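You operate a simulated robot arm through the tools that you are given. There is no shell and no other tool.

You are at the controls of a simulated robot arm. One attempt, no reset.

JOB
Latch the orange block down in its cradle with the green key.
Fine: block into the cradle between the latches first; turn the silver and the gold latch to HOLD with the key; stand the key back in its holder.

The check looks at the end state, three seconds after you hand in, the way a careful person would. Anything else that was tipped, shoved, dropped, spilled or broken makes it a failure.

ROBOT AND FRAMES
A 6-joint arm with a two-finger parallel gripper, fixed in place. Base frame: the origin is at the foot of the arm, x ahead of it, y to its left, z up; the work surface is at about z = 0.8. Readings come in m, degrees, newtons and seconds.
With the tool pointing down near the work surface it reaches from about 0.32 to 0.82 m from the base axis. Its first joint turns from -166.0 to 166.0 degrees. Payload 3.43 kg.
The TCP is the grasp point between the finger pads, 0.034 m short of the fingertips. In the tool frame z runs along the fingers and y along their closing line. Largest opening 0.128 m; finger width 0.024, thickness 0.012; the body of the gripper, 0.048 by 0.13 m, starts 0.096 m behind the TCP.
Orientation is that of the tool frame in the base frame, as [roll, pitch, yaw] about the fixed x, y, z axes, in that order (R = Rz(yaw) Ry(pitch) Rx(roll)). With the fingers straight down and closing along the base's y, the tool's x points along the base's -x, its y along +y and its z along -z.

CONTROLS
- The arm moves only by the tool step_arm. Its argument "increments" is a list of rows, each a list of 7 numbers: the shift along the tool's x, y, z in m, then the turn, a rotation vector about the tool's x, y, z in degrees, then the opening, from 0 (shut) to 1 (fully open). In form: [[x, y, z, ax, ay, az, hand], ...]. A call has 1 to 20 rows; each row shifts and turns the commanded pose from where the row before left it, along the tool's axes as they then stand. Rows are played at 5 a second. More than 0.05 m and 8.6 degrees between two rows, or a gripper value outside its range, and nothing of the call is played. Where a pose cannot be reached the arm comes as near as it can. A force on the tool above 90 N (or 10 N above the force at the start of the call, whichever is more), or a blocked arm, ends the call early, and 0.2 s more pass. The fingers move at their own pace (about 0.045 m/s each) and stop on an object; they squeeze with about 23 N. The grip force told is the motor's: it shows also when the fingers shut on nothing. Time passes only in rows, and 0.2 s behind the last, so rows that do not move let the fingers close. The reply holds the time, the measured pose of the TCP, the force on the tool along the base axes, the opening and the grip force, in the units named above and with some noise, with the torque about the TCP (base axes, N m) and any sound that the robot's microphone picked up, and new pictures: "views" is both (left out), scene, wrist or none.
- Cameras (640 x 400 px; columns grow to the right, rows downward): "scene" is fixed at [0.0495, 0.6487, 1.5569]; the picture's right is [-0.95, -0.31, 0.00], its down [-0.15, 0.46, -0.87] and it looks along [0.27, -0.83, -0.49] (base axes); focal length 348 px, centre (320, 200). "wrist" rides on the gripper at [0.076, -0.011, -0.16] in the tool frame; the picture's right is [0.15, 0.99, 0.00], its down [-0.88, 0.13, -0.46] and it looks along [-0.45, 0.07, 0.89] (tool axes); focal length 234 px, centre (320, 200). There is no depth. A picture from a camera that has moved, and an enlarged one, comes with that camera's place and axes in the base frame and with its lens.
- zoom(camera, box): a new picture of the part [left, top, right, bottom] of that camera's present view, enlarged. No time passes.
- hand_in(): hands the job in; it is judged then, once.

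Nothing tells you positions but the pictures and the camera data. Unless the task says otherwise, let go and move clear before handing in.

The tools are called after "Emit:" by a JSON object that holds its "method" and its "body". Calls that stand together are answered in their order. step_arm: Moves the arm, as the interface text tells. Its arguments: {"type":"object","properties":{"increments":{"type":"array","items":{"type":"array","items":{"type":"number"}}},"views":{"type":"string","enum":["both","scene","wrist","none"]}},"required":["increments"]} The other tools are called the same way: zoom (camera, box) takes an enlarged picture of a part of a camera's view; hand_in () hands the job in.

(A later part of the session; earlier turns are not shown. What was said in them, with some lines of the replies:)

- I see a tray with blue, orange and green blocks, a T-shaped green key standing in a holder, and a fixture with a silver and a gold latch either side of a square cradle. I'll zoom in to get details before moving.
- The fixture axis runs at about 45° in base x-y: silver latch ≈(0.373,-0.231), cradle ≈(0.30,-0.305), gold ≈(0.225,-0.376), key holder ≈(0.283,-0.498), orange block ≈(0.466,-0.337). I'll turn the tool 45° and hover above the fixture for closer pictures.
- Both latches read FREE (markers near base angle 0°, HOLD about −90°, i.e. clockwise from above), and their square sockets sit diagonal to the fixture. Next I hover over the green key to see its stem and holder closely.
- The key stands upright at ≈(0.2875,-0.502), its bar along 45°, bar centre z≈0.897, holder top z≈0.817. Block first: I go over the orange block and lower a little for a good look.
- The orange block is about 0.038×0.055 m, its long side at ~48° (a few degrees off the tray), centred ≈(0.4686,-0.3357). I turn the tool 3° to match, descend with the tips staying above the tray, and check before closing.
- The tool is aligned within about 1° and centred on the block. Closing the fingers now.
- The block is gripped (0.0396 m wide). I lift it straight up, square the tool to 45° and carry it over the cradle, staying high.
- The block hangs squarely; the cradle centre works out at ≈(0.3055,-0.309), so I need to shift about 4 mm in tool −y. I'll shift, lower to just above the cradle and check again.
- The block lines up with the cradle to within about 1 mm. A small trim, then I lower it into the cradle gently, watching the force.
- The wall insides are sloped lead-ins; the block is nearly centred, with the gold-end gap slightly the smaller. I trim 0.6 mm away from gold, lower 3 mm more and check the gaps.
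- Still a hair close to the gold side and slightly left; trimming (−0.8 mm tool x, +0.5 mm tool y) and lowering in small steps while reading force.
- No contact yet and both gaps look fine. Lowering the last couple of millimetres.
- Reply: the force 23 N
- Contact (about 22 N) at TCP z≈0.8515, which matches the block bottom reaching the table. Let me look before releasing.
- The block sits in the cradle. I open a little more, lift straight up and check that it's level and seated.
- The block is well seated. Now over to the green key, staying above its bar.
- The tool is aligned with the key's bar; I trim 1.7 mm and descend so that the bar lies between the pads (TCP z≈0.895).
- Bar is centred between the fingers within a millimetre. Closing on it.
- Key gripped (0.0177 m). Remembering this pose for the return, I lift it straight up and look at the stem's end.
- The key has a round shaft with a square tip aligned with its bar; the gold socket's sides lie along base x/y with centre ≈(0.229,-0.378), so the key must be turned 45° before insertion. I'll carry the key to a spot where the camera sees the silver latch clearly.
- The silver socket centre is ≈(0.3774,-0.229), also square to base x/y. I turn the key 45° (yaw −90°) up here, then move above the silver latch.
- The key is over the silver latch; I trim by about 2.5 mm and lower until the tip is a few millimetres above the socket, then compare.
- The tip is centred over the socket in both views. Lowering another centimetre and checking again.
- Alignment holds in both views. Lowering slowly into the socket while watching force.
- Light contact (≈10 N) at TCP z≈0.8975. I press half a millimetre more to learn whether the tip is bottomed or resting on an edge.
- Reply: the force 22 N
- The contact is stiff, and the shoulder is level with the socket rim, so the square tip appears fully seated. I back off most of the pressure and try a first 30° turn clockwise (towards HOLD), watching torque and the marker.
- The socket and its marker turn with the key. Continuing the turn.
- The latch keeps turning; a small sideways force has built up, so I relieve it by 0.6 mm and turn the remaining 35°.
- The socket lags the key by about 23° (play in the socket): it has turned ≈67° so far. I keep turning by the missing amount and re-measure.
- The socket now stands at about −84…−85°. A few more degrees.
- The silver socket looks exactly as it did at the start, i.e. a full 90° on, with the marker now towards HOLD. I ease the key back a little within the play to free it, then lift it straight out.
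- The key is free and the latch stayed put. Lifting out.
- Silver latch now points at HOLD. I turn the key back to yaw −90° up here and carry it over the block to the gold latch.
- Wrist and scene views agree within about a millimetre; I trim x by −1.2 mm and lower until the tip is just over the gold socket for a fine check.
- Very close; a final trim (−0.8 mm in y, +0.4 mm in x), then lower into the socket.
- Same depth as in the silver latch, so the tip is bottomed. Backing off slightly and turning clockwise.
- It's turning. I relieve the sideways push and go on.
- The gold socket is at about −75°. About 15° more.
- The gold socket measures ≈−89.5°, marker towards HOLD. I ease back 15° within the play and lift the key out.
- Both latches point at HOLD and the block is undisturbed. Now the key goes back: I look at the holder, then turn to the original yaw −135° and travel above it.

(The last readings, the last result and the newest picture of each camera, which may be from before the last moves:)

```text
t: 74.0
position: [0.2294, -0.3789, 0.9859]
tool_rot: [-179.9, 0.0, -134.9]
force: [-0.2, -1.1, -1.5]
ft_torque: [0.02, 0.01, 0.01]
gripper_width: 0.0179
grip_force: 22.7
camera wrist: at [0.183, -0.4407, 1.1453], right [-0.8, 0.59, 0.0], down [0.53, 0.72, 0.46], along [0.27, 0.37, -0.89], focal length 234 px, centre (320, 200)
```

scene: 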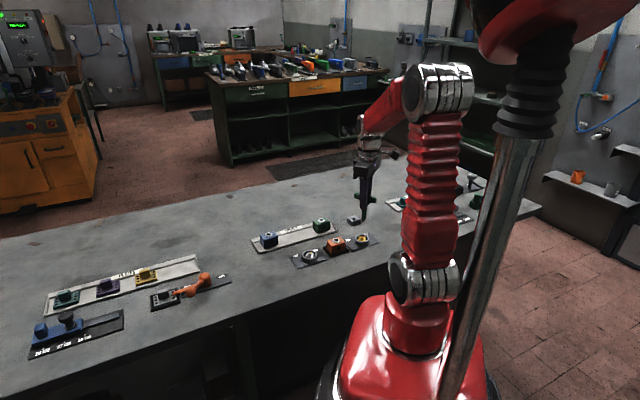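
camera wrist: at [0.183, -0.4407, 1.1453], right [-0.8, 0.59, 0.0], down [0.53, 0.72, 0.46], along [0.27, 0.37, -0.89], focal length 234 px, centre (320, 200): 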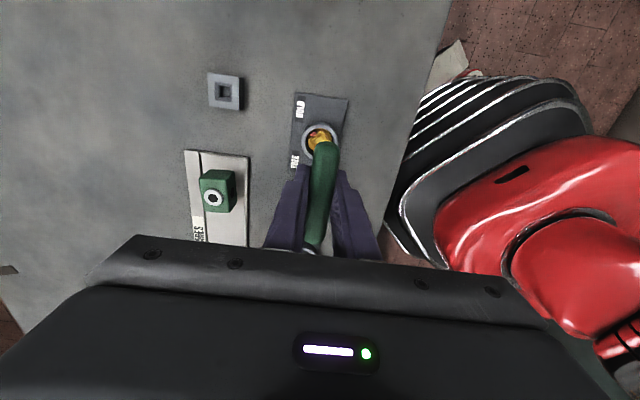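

Emit:
{"method": "step_arm", "body": {"increments": [[0.0152, -0.0435, 0, 0, 0, 0, 0], [0.0152, -0.0435, 0, 0, 0, 0, 0], [0.0152, -0.0435, 0, 0, 0, 0, 0], [0, 0, 0, 0, 0, 0, 0]], "views": "wrist"}}

Emit:
{"method": "zoom", "body": {"camera": "wrist", "box": [280, 90, 360, 180]}}

Emit:
{"method": "zoom", "body": {"camera": "scene", "box": [335, 195, 371, 231]}}

```text
t: 75.0
position: [0.2907, -0.5041, 0.9851]
tool_rot: [-179.9, 0.0, -134.9]
force: [0.3, -0.5, -1.4]
ft_torque: [-0.02, 0.01, 0.0]
gripper_width: 0.0178
grip_force: 23.1
camera wrist: at [0.2436, -0.5654, 1.1451], right [-0.8, 0.6, 0.0], down [0.53, 0.72, 0.46], along [0.27, 0.37, -0.89], focal length 234 px, centre (320, 200)
```

wrist: 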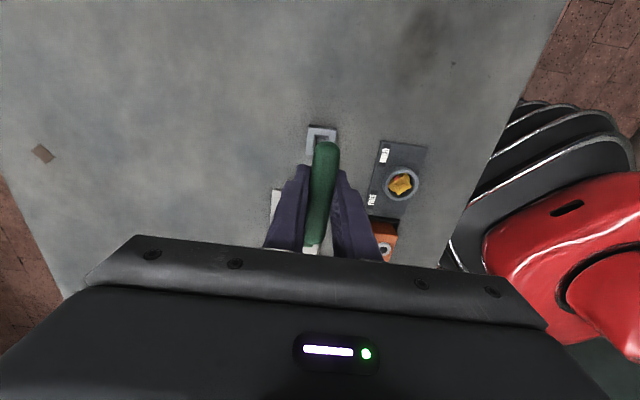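

```text
4.44 times, centred on (320, 135) of wrist
camera zoom: at [0.2436, -0.5654, 1.1451], right [-0.8, 0.6, 0.0], down [0.53, 0.72, 0.46], along [0.27, 0.37, -0.89], focal length 1041 px, centre (320, 489)
```

zoom: 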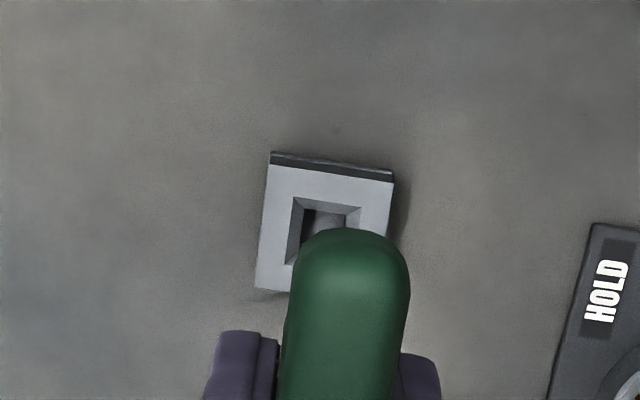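

```text
11.11 times, centred on (353, 213) of scene
camera zoom: at [0.0495, 0.6487, 1.5569], right [-0.95, -0.31, 0.0], down [-0.15, 0.46, -0.87], along [0.27, -0.83, -0.49], focal length 3865 px, centre (-47, 56)
```

zoom: 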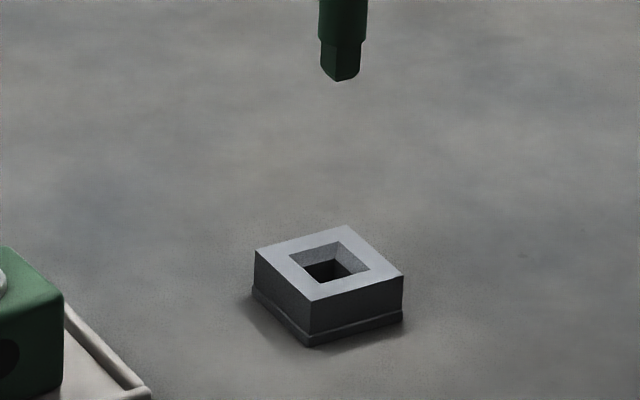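

The key is over the holder with both views agreeing to about half a millimetre. Lowering to just above the holder.

Emit:
{"method": "step_arm", "body": {"increments": [[0, 0, 0.025, 0, 0, 0, 0], [0, 0, 0.02, 0, 0, 0, 0], [0, 0, 0.015, 0, 0, 0, 0], [0, 0, 0.01, 0, 0, 0, 0], [0, 0, 0, 0, 0, 0, 0]], "views": "none"}}

Emit:
{"method": "zoom", "body": {"camera": "scene", "box": [339, 206, 367, 232]}}

Emit:
{"method": "zoom", "body": {"camera": "wrist", "box": [280, 110, 360, 190]}}

```text
t: 76.2
position: [0.2888, -0.5051, 0.9158]
tool_rot: [-180.0, 0.0, -135.0]
force: [0.8, -0.7, -2.7]
ft_torque: [-0.01, -0.02, 0.0]
gripper_width: 0.0175
grip_force: 22.4
```

```text
15.38 times, centred on (353, 219) of scene
camera zoom: at [0.0495, 0.6487, 1.5569], right [-0.95, -0.31, 0.0], down [-0.15, 0.46, -0.87], along [0.27, -0.83, -0.49], focal length 5352 px, centre (-188, -92)
```

zoom: 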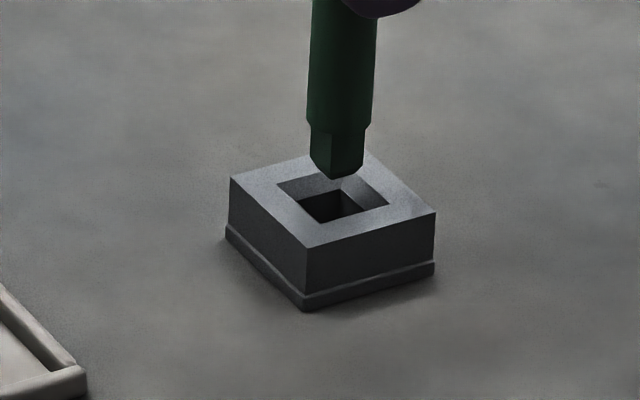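

```text
5.00 times, centred on (320, 150) of wrist
camera zoom: at [0.2432, -0.5658, 1.0754], right [-0.8, 0.6, 0.0], down [0.53, 0.72, 0.46], along [0.27, 0.37, -0.89], focal length 1171 px, centre (320, 450)
```

zoom: 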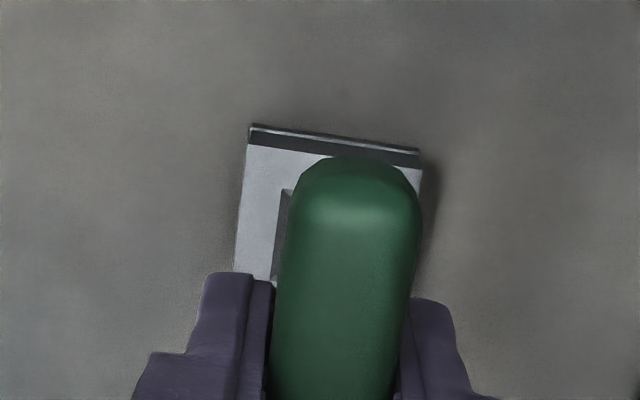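

Emit:
{"method": "step_arm", "body": {"increments": [[-0.0005, 0.0005, 0, 0, 0, 0, 0], [0, 0, 0.003, 0, 0, 0, 0], [0, 0, 0.003, 0, 0, 0, 0], [0, 0, 0.002, 0, 0, 0, 0], [0, 0, 0, 0, 0, 0, 0]], "views": "none"}}

Emit:
{"method": "zoom", "body": {"camera": "scene", "box": [339, 206, 367, 232]}}

```text
t: 77.4
position: [0.289, -0.5036, 0.9077]
tool_rot: [-179.9, 0.0, -134.9]
force: [1.0, 0.3, -2.0]
ft_torque: [-0.02, -0.03, -0.06]
gripper_width: 0.0175
grip_force: 23.3
```

```text
15.38 times, centred on (353, 219) of scene
camera zoom: at [0.0495, 0.6487, 1.5569], right [-0.95, -0.31, 0.0], down [-0.15, 0.46, -0.87], along [0.27, -0.83, -0.49], focal length 5352 px, centre (-188, -92)
```

zoom: 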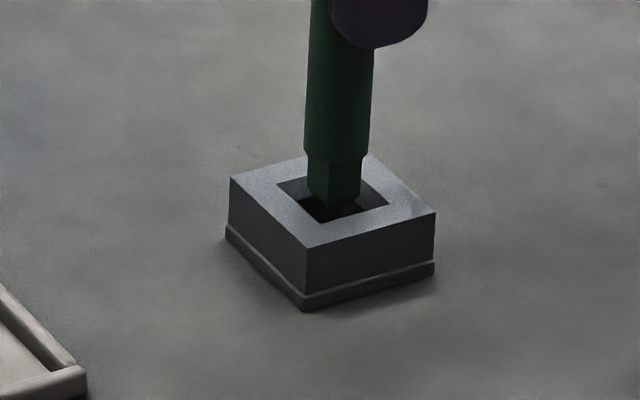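

Emit:
{"method": "step_arm", "body": {"increments": [[0, 0, 0.002, 0, 0, 0, 0], [0, 0, 0.002, 0, 0, 0, 0], [0, 0, 0.002, 0, 0, 0, 0], [0, 0, 0, 0, 0, 0, 0]], "views": "none"}}

Emit:
{"method": "zoom", "body": {"camera": "scene", "box": [339, 206, 367, 232]}}

```text
t: 78.4
position: [0.2905, -0.5034, 0.9014]
tool_rot: [-179.9, -0.1, -135.1]
force: [-0.7, -0.4, -1.9]
ft_torque: [0.02, -0.01, 0.0]
gripper_width: 0.0176
grip_force: 22.9
```

```text
15.38 times, centred on (353, 219) of scene
camera zoom: at [0.0495, 0.6487, 1.5569], right [-0.95, -0.31, 0.0], down [-0.15, 0.46, -0.87], along [0.27, -0.83, -0.49], focal length 5352 px, centre (-188, -92)
```

zoom: 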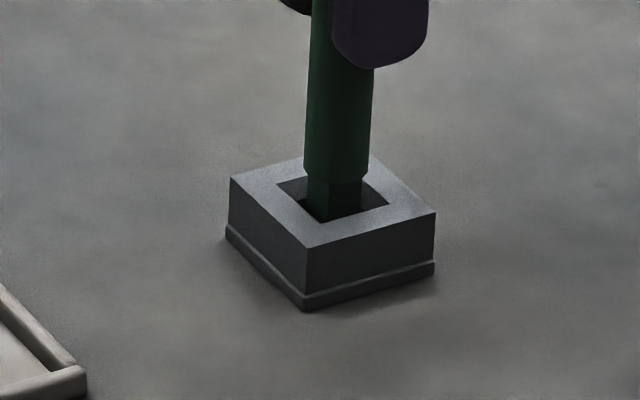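

Emit:
{"method": "step_arm", "body": {"increments": [[0, 0, 0.0015, 0, 0, 0, 0], [0, 0, 0.0015, 0, 0, 0, 0], [0, 0, 0.001, 0, 0, 0, 0], [0, 0, 0, 0, 0, 0, 0]], "views": "none"}}

```text
t: 79.4
position: [0.2885, -0.5032, 0.898]
tool_rot: [-179.9, -0.1, -134.9]
force: [0.1, 0.4, -1.2]
ft_torque: [0.03, -0.02, 0.03]
gripper_width: 0.0176
grip_force: 22.7
```

Emit:
{"method": "step_arm", "body": {"increments": [[0, 0, 0.001, 0, 0, 0, 0], [0, 0, 0, 0, 0, 0, 0]], "views": "none"}}

Emit:
{"method": "zoom", "body": {"camera": "scene", "box": [339, 206, 367, 232]}}

Emit:
{"method": "zoom", "body": {"camera": "wrist", "box": [280, 110, 360, 190]}}

```text
t: 80.0
position: [0.2902, -0.5035, 0.8953]
tool_rot: [-179.9, -0.1, -135.0]
force: [0.3, 0.4, -1.4]
ft_torque: [-0.01, 0.0, 0.01]
gripper_width: 0.0178
grip_force: 23.1
```

```text
15.38 times, centred on (353, 219) of scene
camera zoom: at [0.0495, 0.6487, 1.5569], right [-0.95, -0.31, 0.0], down [-0.15, 0.46, -0.87], along [0.27, -0.83, -0.49], focal length 5352 px, centre (-188, -92)
```

zoom: 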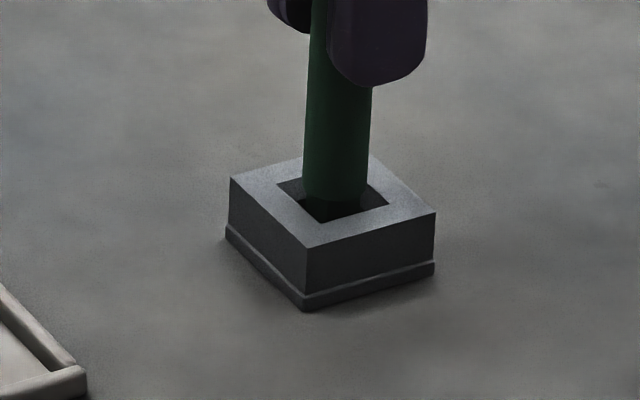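

```text
5.00 times, centred on (320, 150) of wrist
camera zoom: at [0.2432, -0.5648, 1.0561], right [-0.8, 0.6, 0.0], down [0.53, 0.72, 0.46], along [0.27, 0.37, -0.89], focal length 1171 px, centre (320, 450)
```

zoom: 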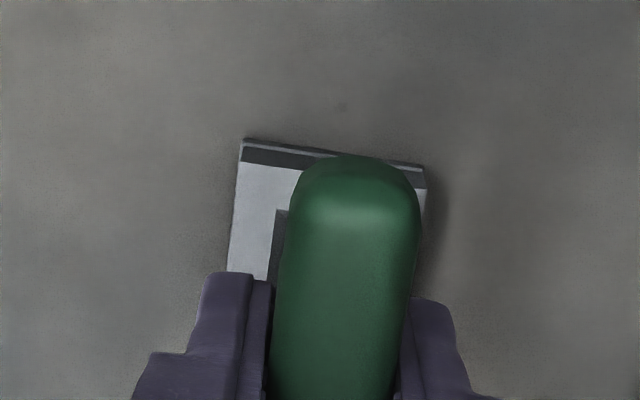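

Emit:
{"method": "step_arm", "body": {"increments": [[0, 0, 0.0008, 0, 0, 0, 0], [0, 0, 0, 0, 0, 0, 0]], "views": "none"}}

```text
t: 80.6
position: [0.289, -0.5028, 0.896]
tool_rot: [-179.9, 0.0, -134.8]
force: [0.9, 0.1, -1.2]
ft_torque: [0.0, 0.01, 0.02]
gripper_width: 0.0178
grip_force: 22.2
```

Emit:
{"method": "step_arm", "body": {"increments": [[0, 0, 0.0006, 0, 0, 0, 0], [0, 0, 0, 0, 0, 0, 0]], "views": "none"}}

```text
t: 81.2
position: [0.2879, -0.5041, 0.8952]
tool_rot: [-179.9, 0.0, -135.0]
force: [-0.1, 1.3, -0.7]
ft_torque: [0.04, 0.02, 0.01]
gripper_width: 0.0178
grip_force: 23.0
```

Emit:
{"method": "step_arm", "body": {"increments": [[0, 0, 0.0005, 0, 0, 0, 0], [0, 0, 0, 0, 0, 0, 0]], "views": "none"}}

```text
t: 81.8
position: [0.2882, -0.5031, 0.8953]
tool_rot: [-179.9, 0.0, -135.0]
force: [1.2, 0.6, 2.5]
ft_torque: [-0.04, -0.07, 0.01]
gripper_width: 0.0178
grip_force: 22.5
```

The key has touched the holder floor (≈4 N). Opening the fingers gently.

Emit:
{"method": "step_arm", "body": {"increments": [[0, 0, 0, 0, 0, 0, 0.16], [0, 0, 0, 0, 0, 0, 0.2], [0, 0, 0, 0, 0, 0, 0.3], [0, 0, 0, 0, 0, 0, 0.4], [0, 0, 0, 0, 0, 0, 0.5], [0, 0, 0, 0, 0, 0, 0.5], [0, 0, 0, 0, 0, 0, 0.5]], "views": "wrist"}}

Emit:
{"method": "zoom", "body": {"camera": "scene", "box": [330, 180, 390, 232]}}

Emit:
{"method": "zoom", "body": {"camera": "wrist", "box": [260, 100, 380, 240]}}

```text
t: 83.4
position: [0.2885, -0.5027, 0.8942]
tool_rot: [-179.8, 0.0, -135.0]
force: [-0.8, -0.4, -0.5]
ft_torque: [0.03, 0.02, -0.01]
gripper_width: 0.0642
grip_force: 0.0
camera wrist: at [0.243, -0.5647, 1.0546], right [-0.8, 0.6, 0.0], down [0.53, 0.72, 0.46], along [0.27, 0.37, -0.89], focal length 234 px, centre (320, 200)
```

wrist: 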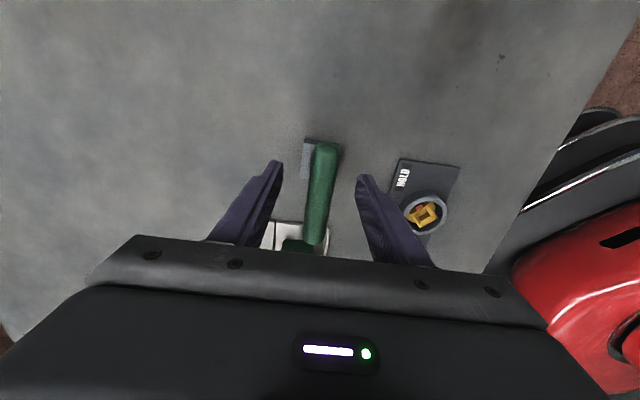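

```text
7.69 times, centred on (360, 206) of scene
camera zoom: at [0.0495, 0.6487, 1.5569], right [-0.95, -0.31, 0.0], down [-0.15, 0.46, -0.87], along [0.27, -0.83, -0.49], focal length 2676 px, centre (12, 154)
```

zoom: 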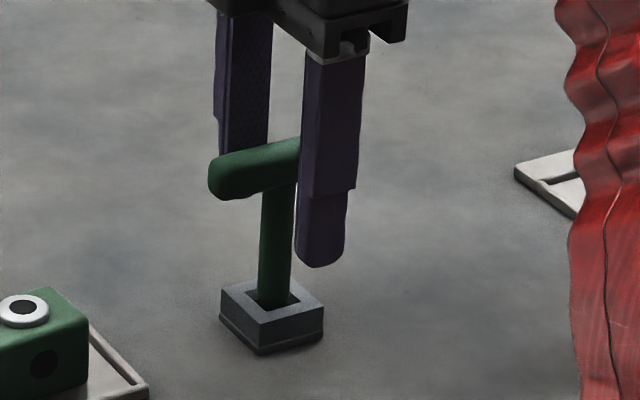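

```text
2.86 times, centred on (320, 170) of wrist
camera zoom: at [0.243, -0.5647, 1.0546], right [-0.8, 0.6, 0.0], down [0.53, 0.72, 0.46], along [0.27, 0.37, -0.89], focal length 669 px, centre (320, 286)
```

zoom: 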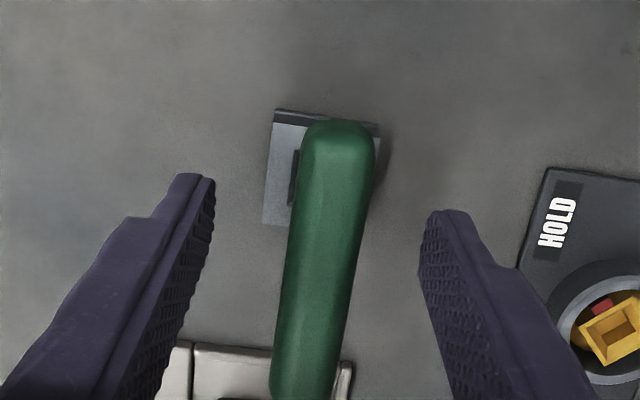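

The key stands upright in its holder. I open wider, rise straight up and move clear, then inspect everything.

Emit:
{"method": "step_arm", "body": {"increments": [[0, 0, 0, 0, 0, 0, 0.7], [0, 0, 0, 0, 0, 0, 0.7], [0, 0, -0.02, 0, 0, 0, 0.7], [0, 0, -0.03, 0, 0, 0, 0.7], [0, 0, -0.04, 0, 0, 0, 0.7], [0, 0, -0.045, 0, 0, 0, 0.7], [0, 0, -0.045, 0, 0, 0, 0.7], [0, 0, -0.045, 0, 0, 0, 0.7], [0, 0, 0, 0, 0, 0, 0.7], [0, 0, 0, 0, 0, 0, 0.7]], "views": "both"}}

Emit:
{"method": "zoom", "body": {"camera": "scene", "box": [240, 180, 400, 280]}}

Emit:
{"method": "zoom", "body": {"camera": "scene", "box": [330, 190, 390, 232]}}

Emit:
{"method": "zoom", "body": {"camera": "scene", "box": [295, 225, 375, 270]}}

Emit:
{"method": "zoom", "body": {"camera": "wrist", "box": [250, 90, 450, 250]}}

```text
t: 85.6
position: [0.2891, -0.5037, 1.1205]
tool_rot: [-179.9, -0.1, -135.0]
force: [0.7, -0.1, 0.3]
ft_torque: [0.02, 0.01, -0.04]
gripper_width: 0.0896
grip_force: 0.1
camera wrist: at [0.2426, -0.5643, 1.2805], right [-0.8, 0.6, 0.0], down [0.53, 0.72, 0.46], along [0.27, 0.37, -0.89], focal length 234 px, centre (320, 200)
```

scene: 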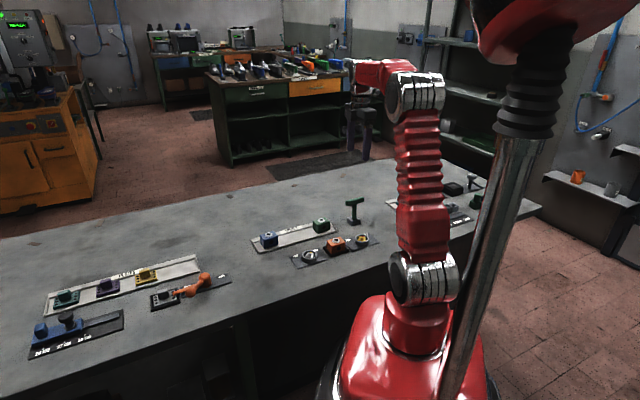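
wrist: 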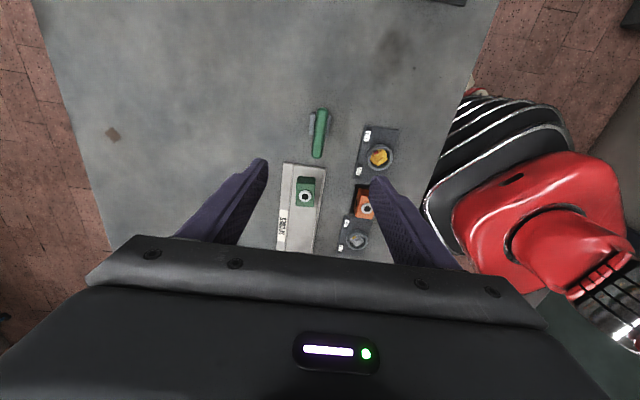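

```text
4.00 times, centred on (320, 230) of scene
camera zoom: at [0.0495, 0.6487, 1.5569], right [-0.95, -0.31, 0.0], down [-0.15, 0.46, -0.87], along [0.27, -0.83, -0.49], focal length 1392 px, centre (320, 80)
```

zoom: 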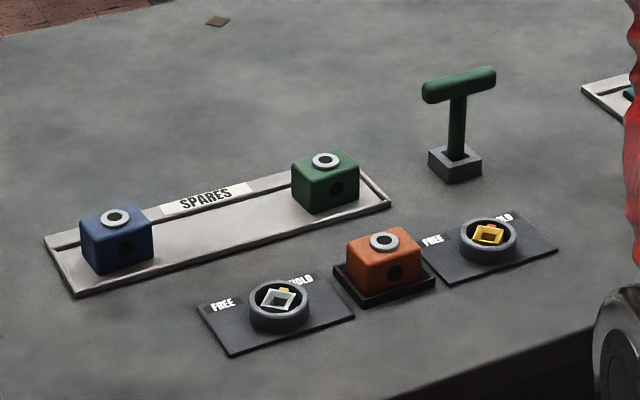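

```text
9.52 times, centred on (360, 211) of scene
camera zoom: at [0.0495, 0.6487, 1.5569], right [-0.95, -0.31, 0.0], down [-0.15, 0.46, -0.87], along [0.27, -0.83, -0.49], focal length 3313 px, centre (-61, 95)
```

zoom: 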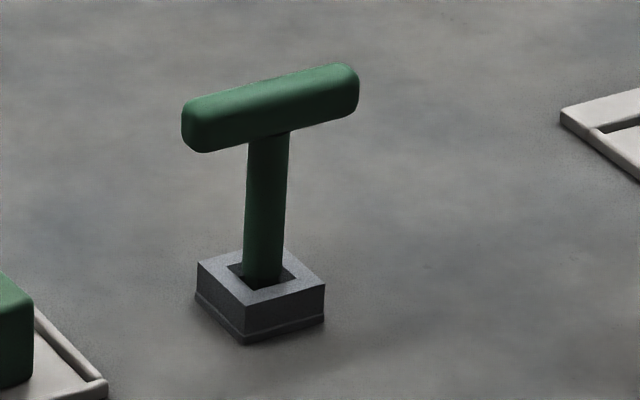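

```text
8.00 times, centred on (335, 248) of scene
camera zoom: at [0.0495, 0.6487, 1.5569], right [-0.95, -0.31, 0.0], down [-0.15, 0.46, -0.87], along [0.27, -0.83, -0.49], focal length 2783 px, centre (200, -180)
```

zoom: 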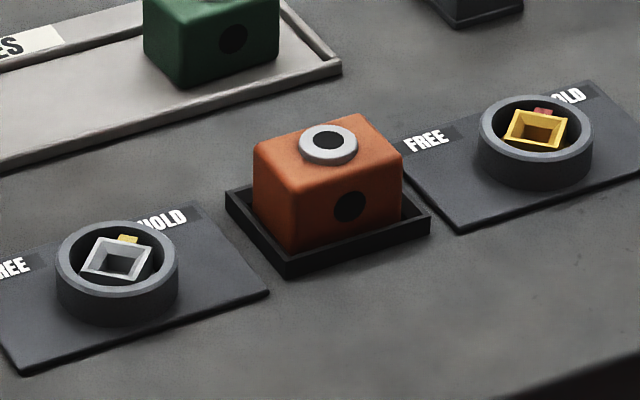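

```text
2.50 times, centred on (350, 170) of wrist
camera zoom: at [0.2426, -0.5643, 1.2805], right [-0.8, 0.6, 0.0], down [0.53, 0.72, 0.46], along [0.27, 0.37, -0.89], focal length 585 px, centre (245, 275)
```

zoom: 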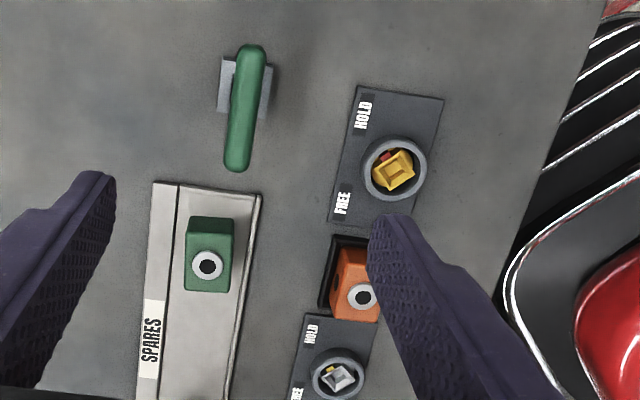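

Everything checks out: the orange block is seated in the cradle, both markers point to HOLD, the green key stands in its holder, and the other parts are untouched with the arm clear. Handing in.

Emit:
{"method": "hand_in", "body": {}}

```text
The job is handed in.
```

The job is handed in. The orange block is latched down in its cradle and the key is back in its holder; I don't know the result of the check.

- **Block:** it is seated between the two latches and looked level in the last pictures.
- **Latches:** silver and gold both point to HOLD, each measured within about 2° of a full quarter turn from FREE.
- **Key:** it stands upright in its holder, at about the same height and angle as at the start.
- **Everything else:** the blue and green blocks, the tray and the fixtures look untouched, and the gripper was open and well above the table when I handed in.

While turning, each socket lagged the key by about 23° because of play. I over-turned the key to make up for it, then eased it back before lifting it out, and neither latch moved.
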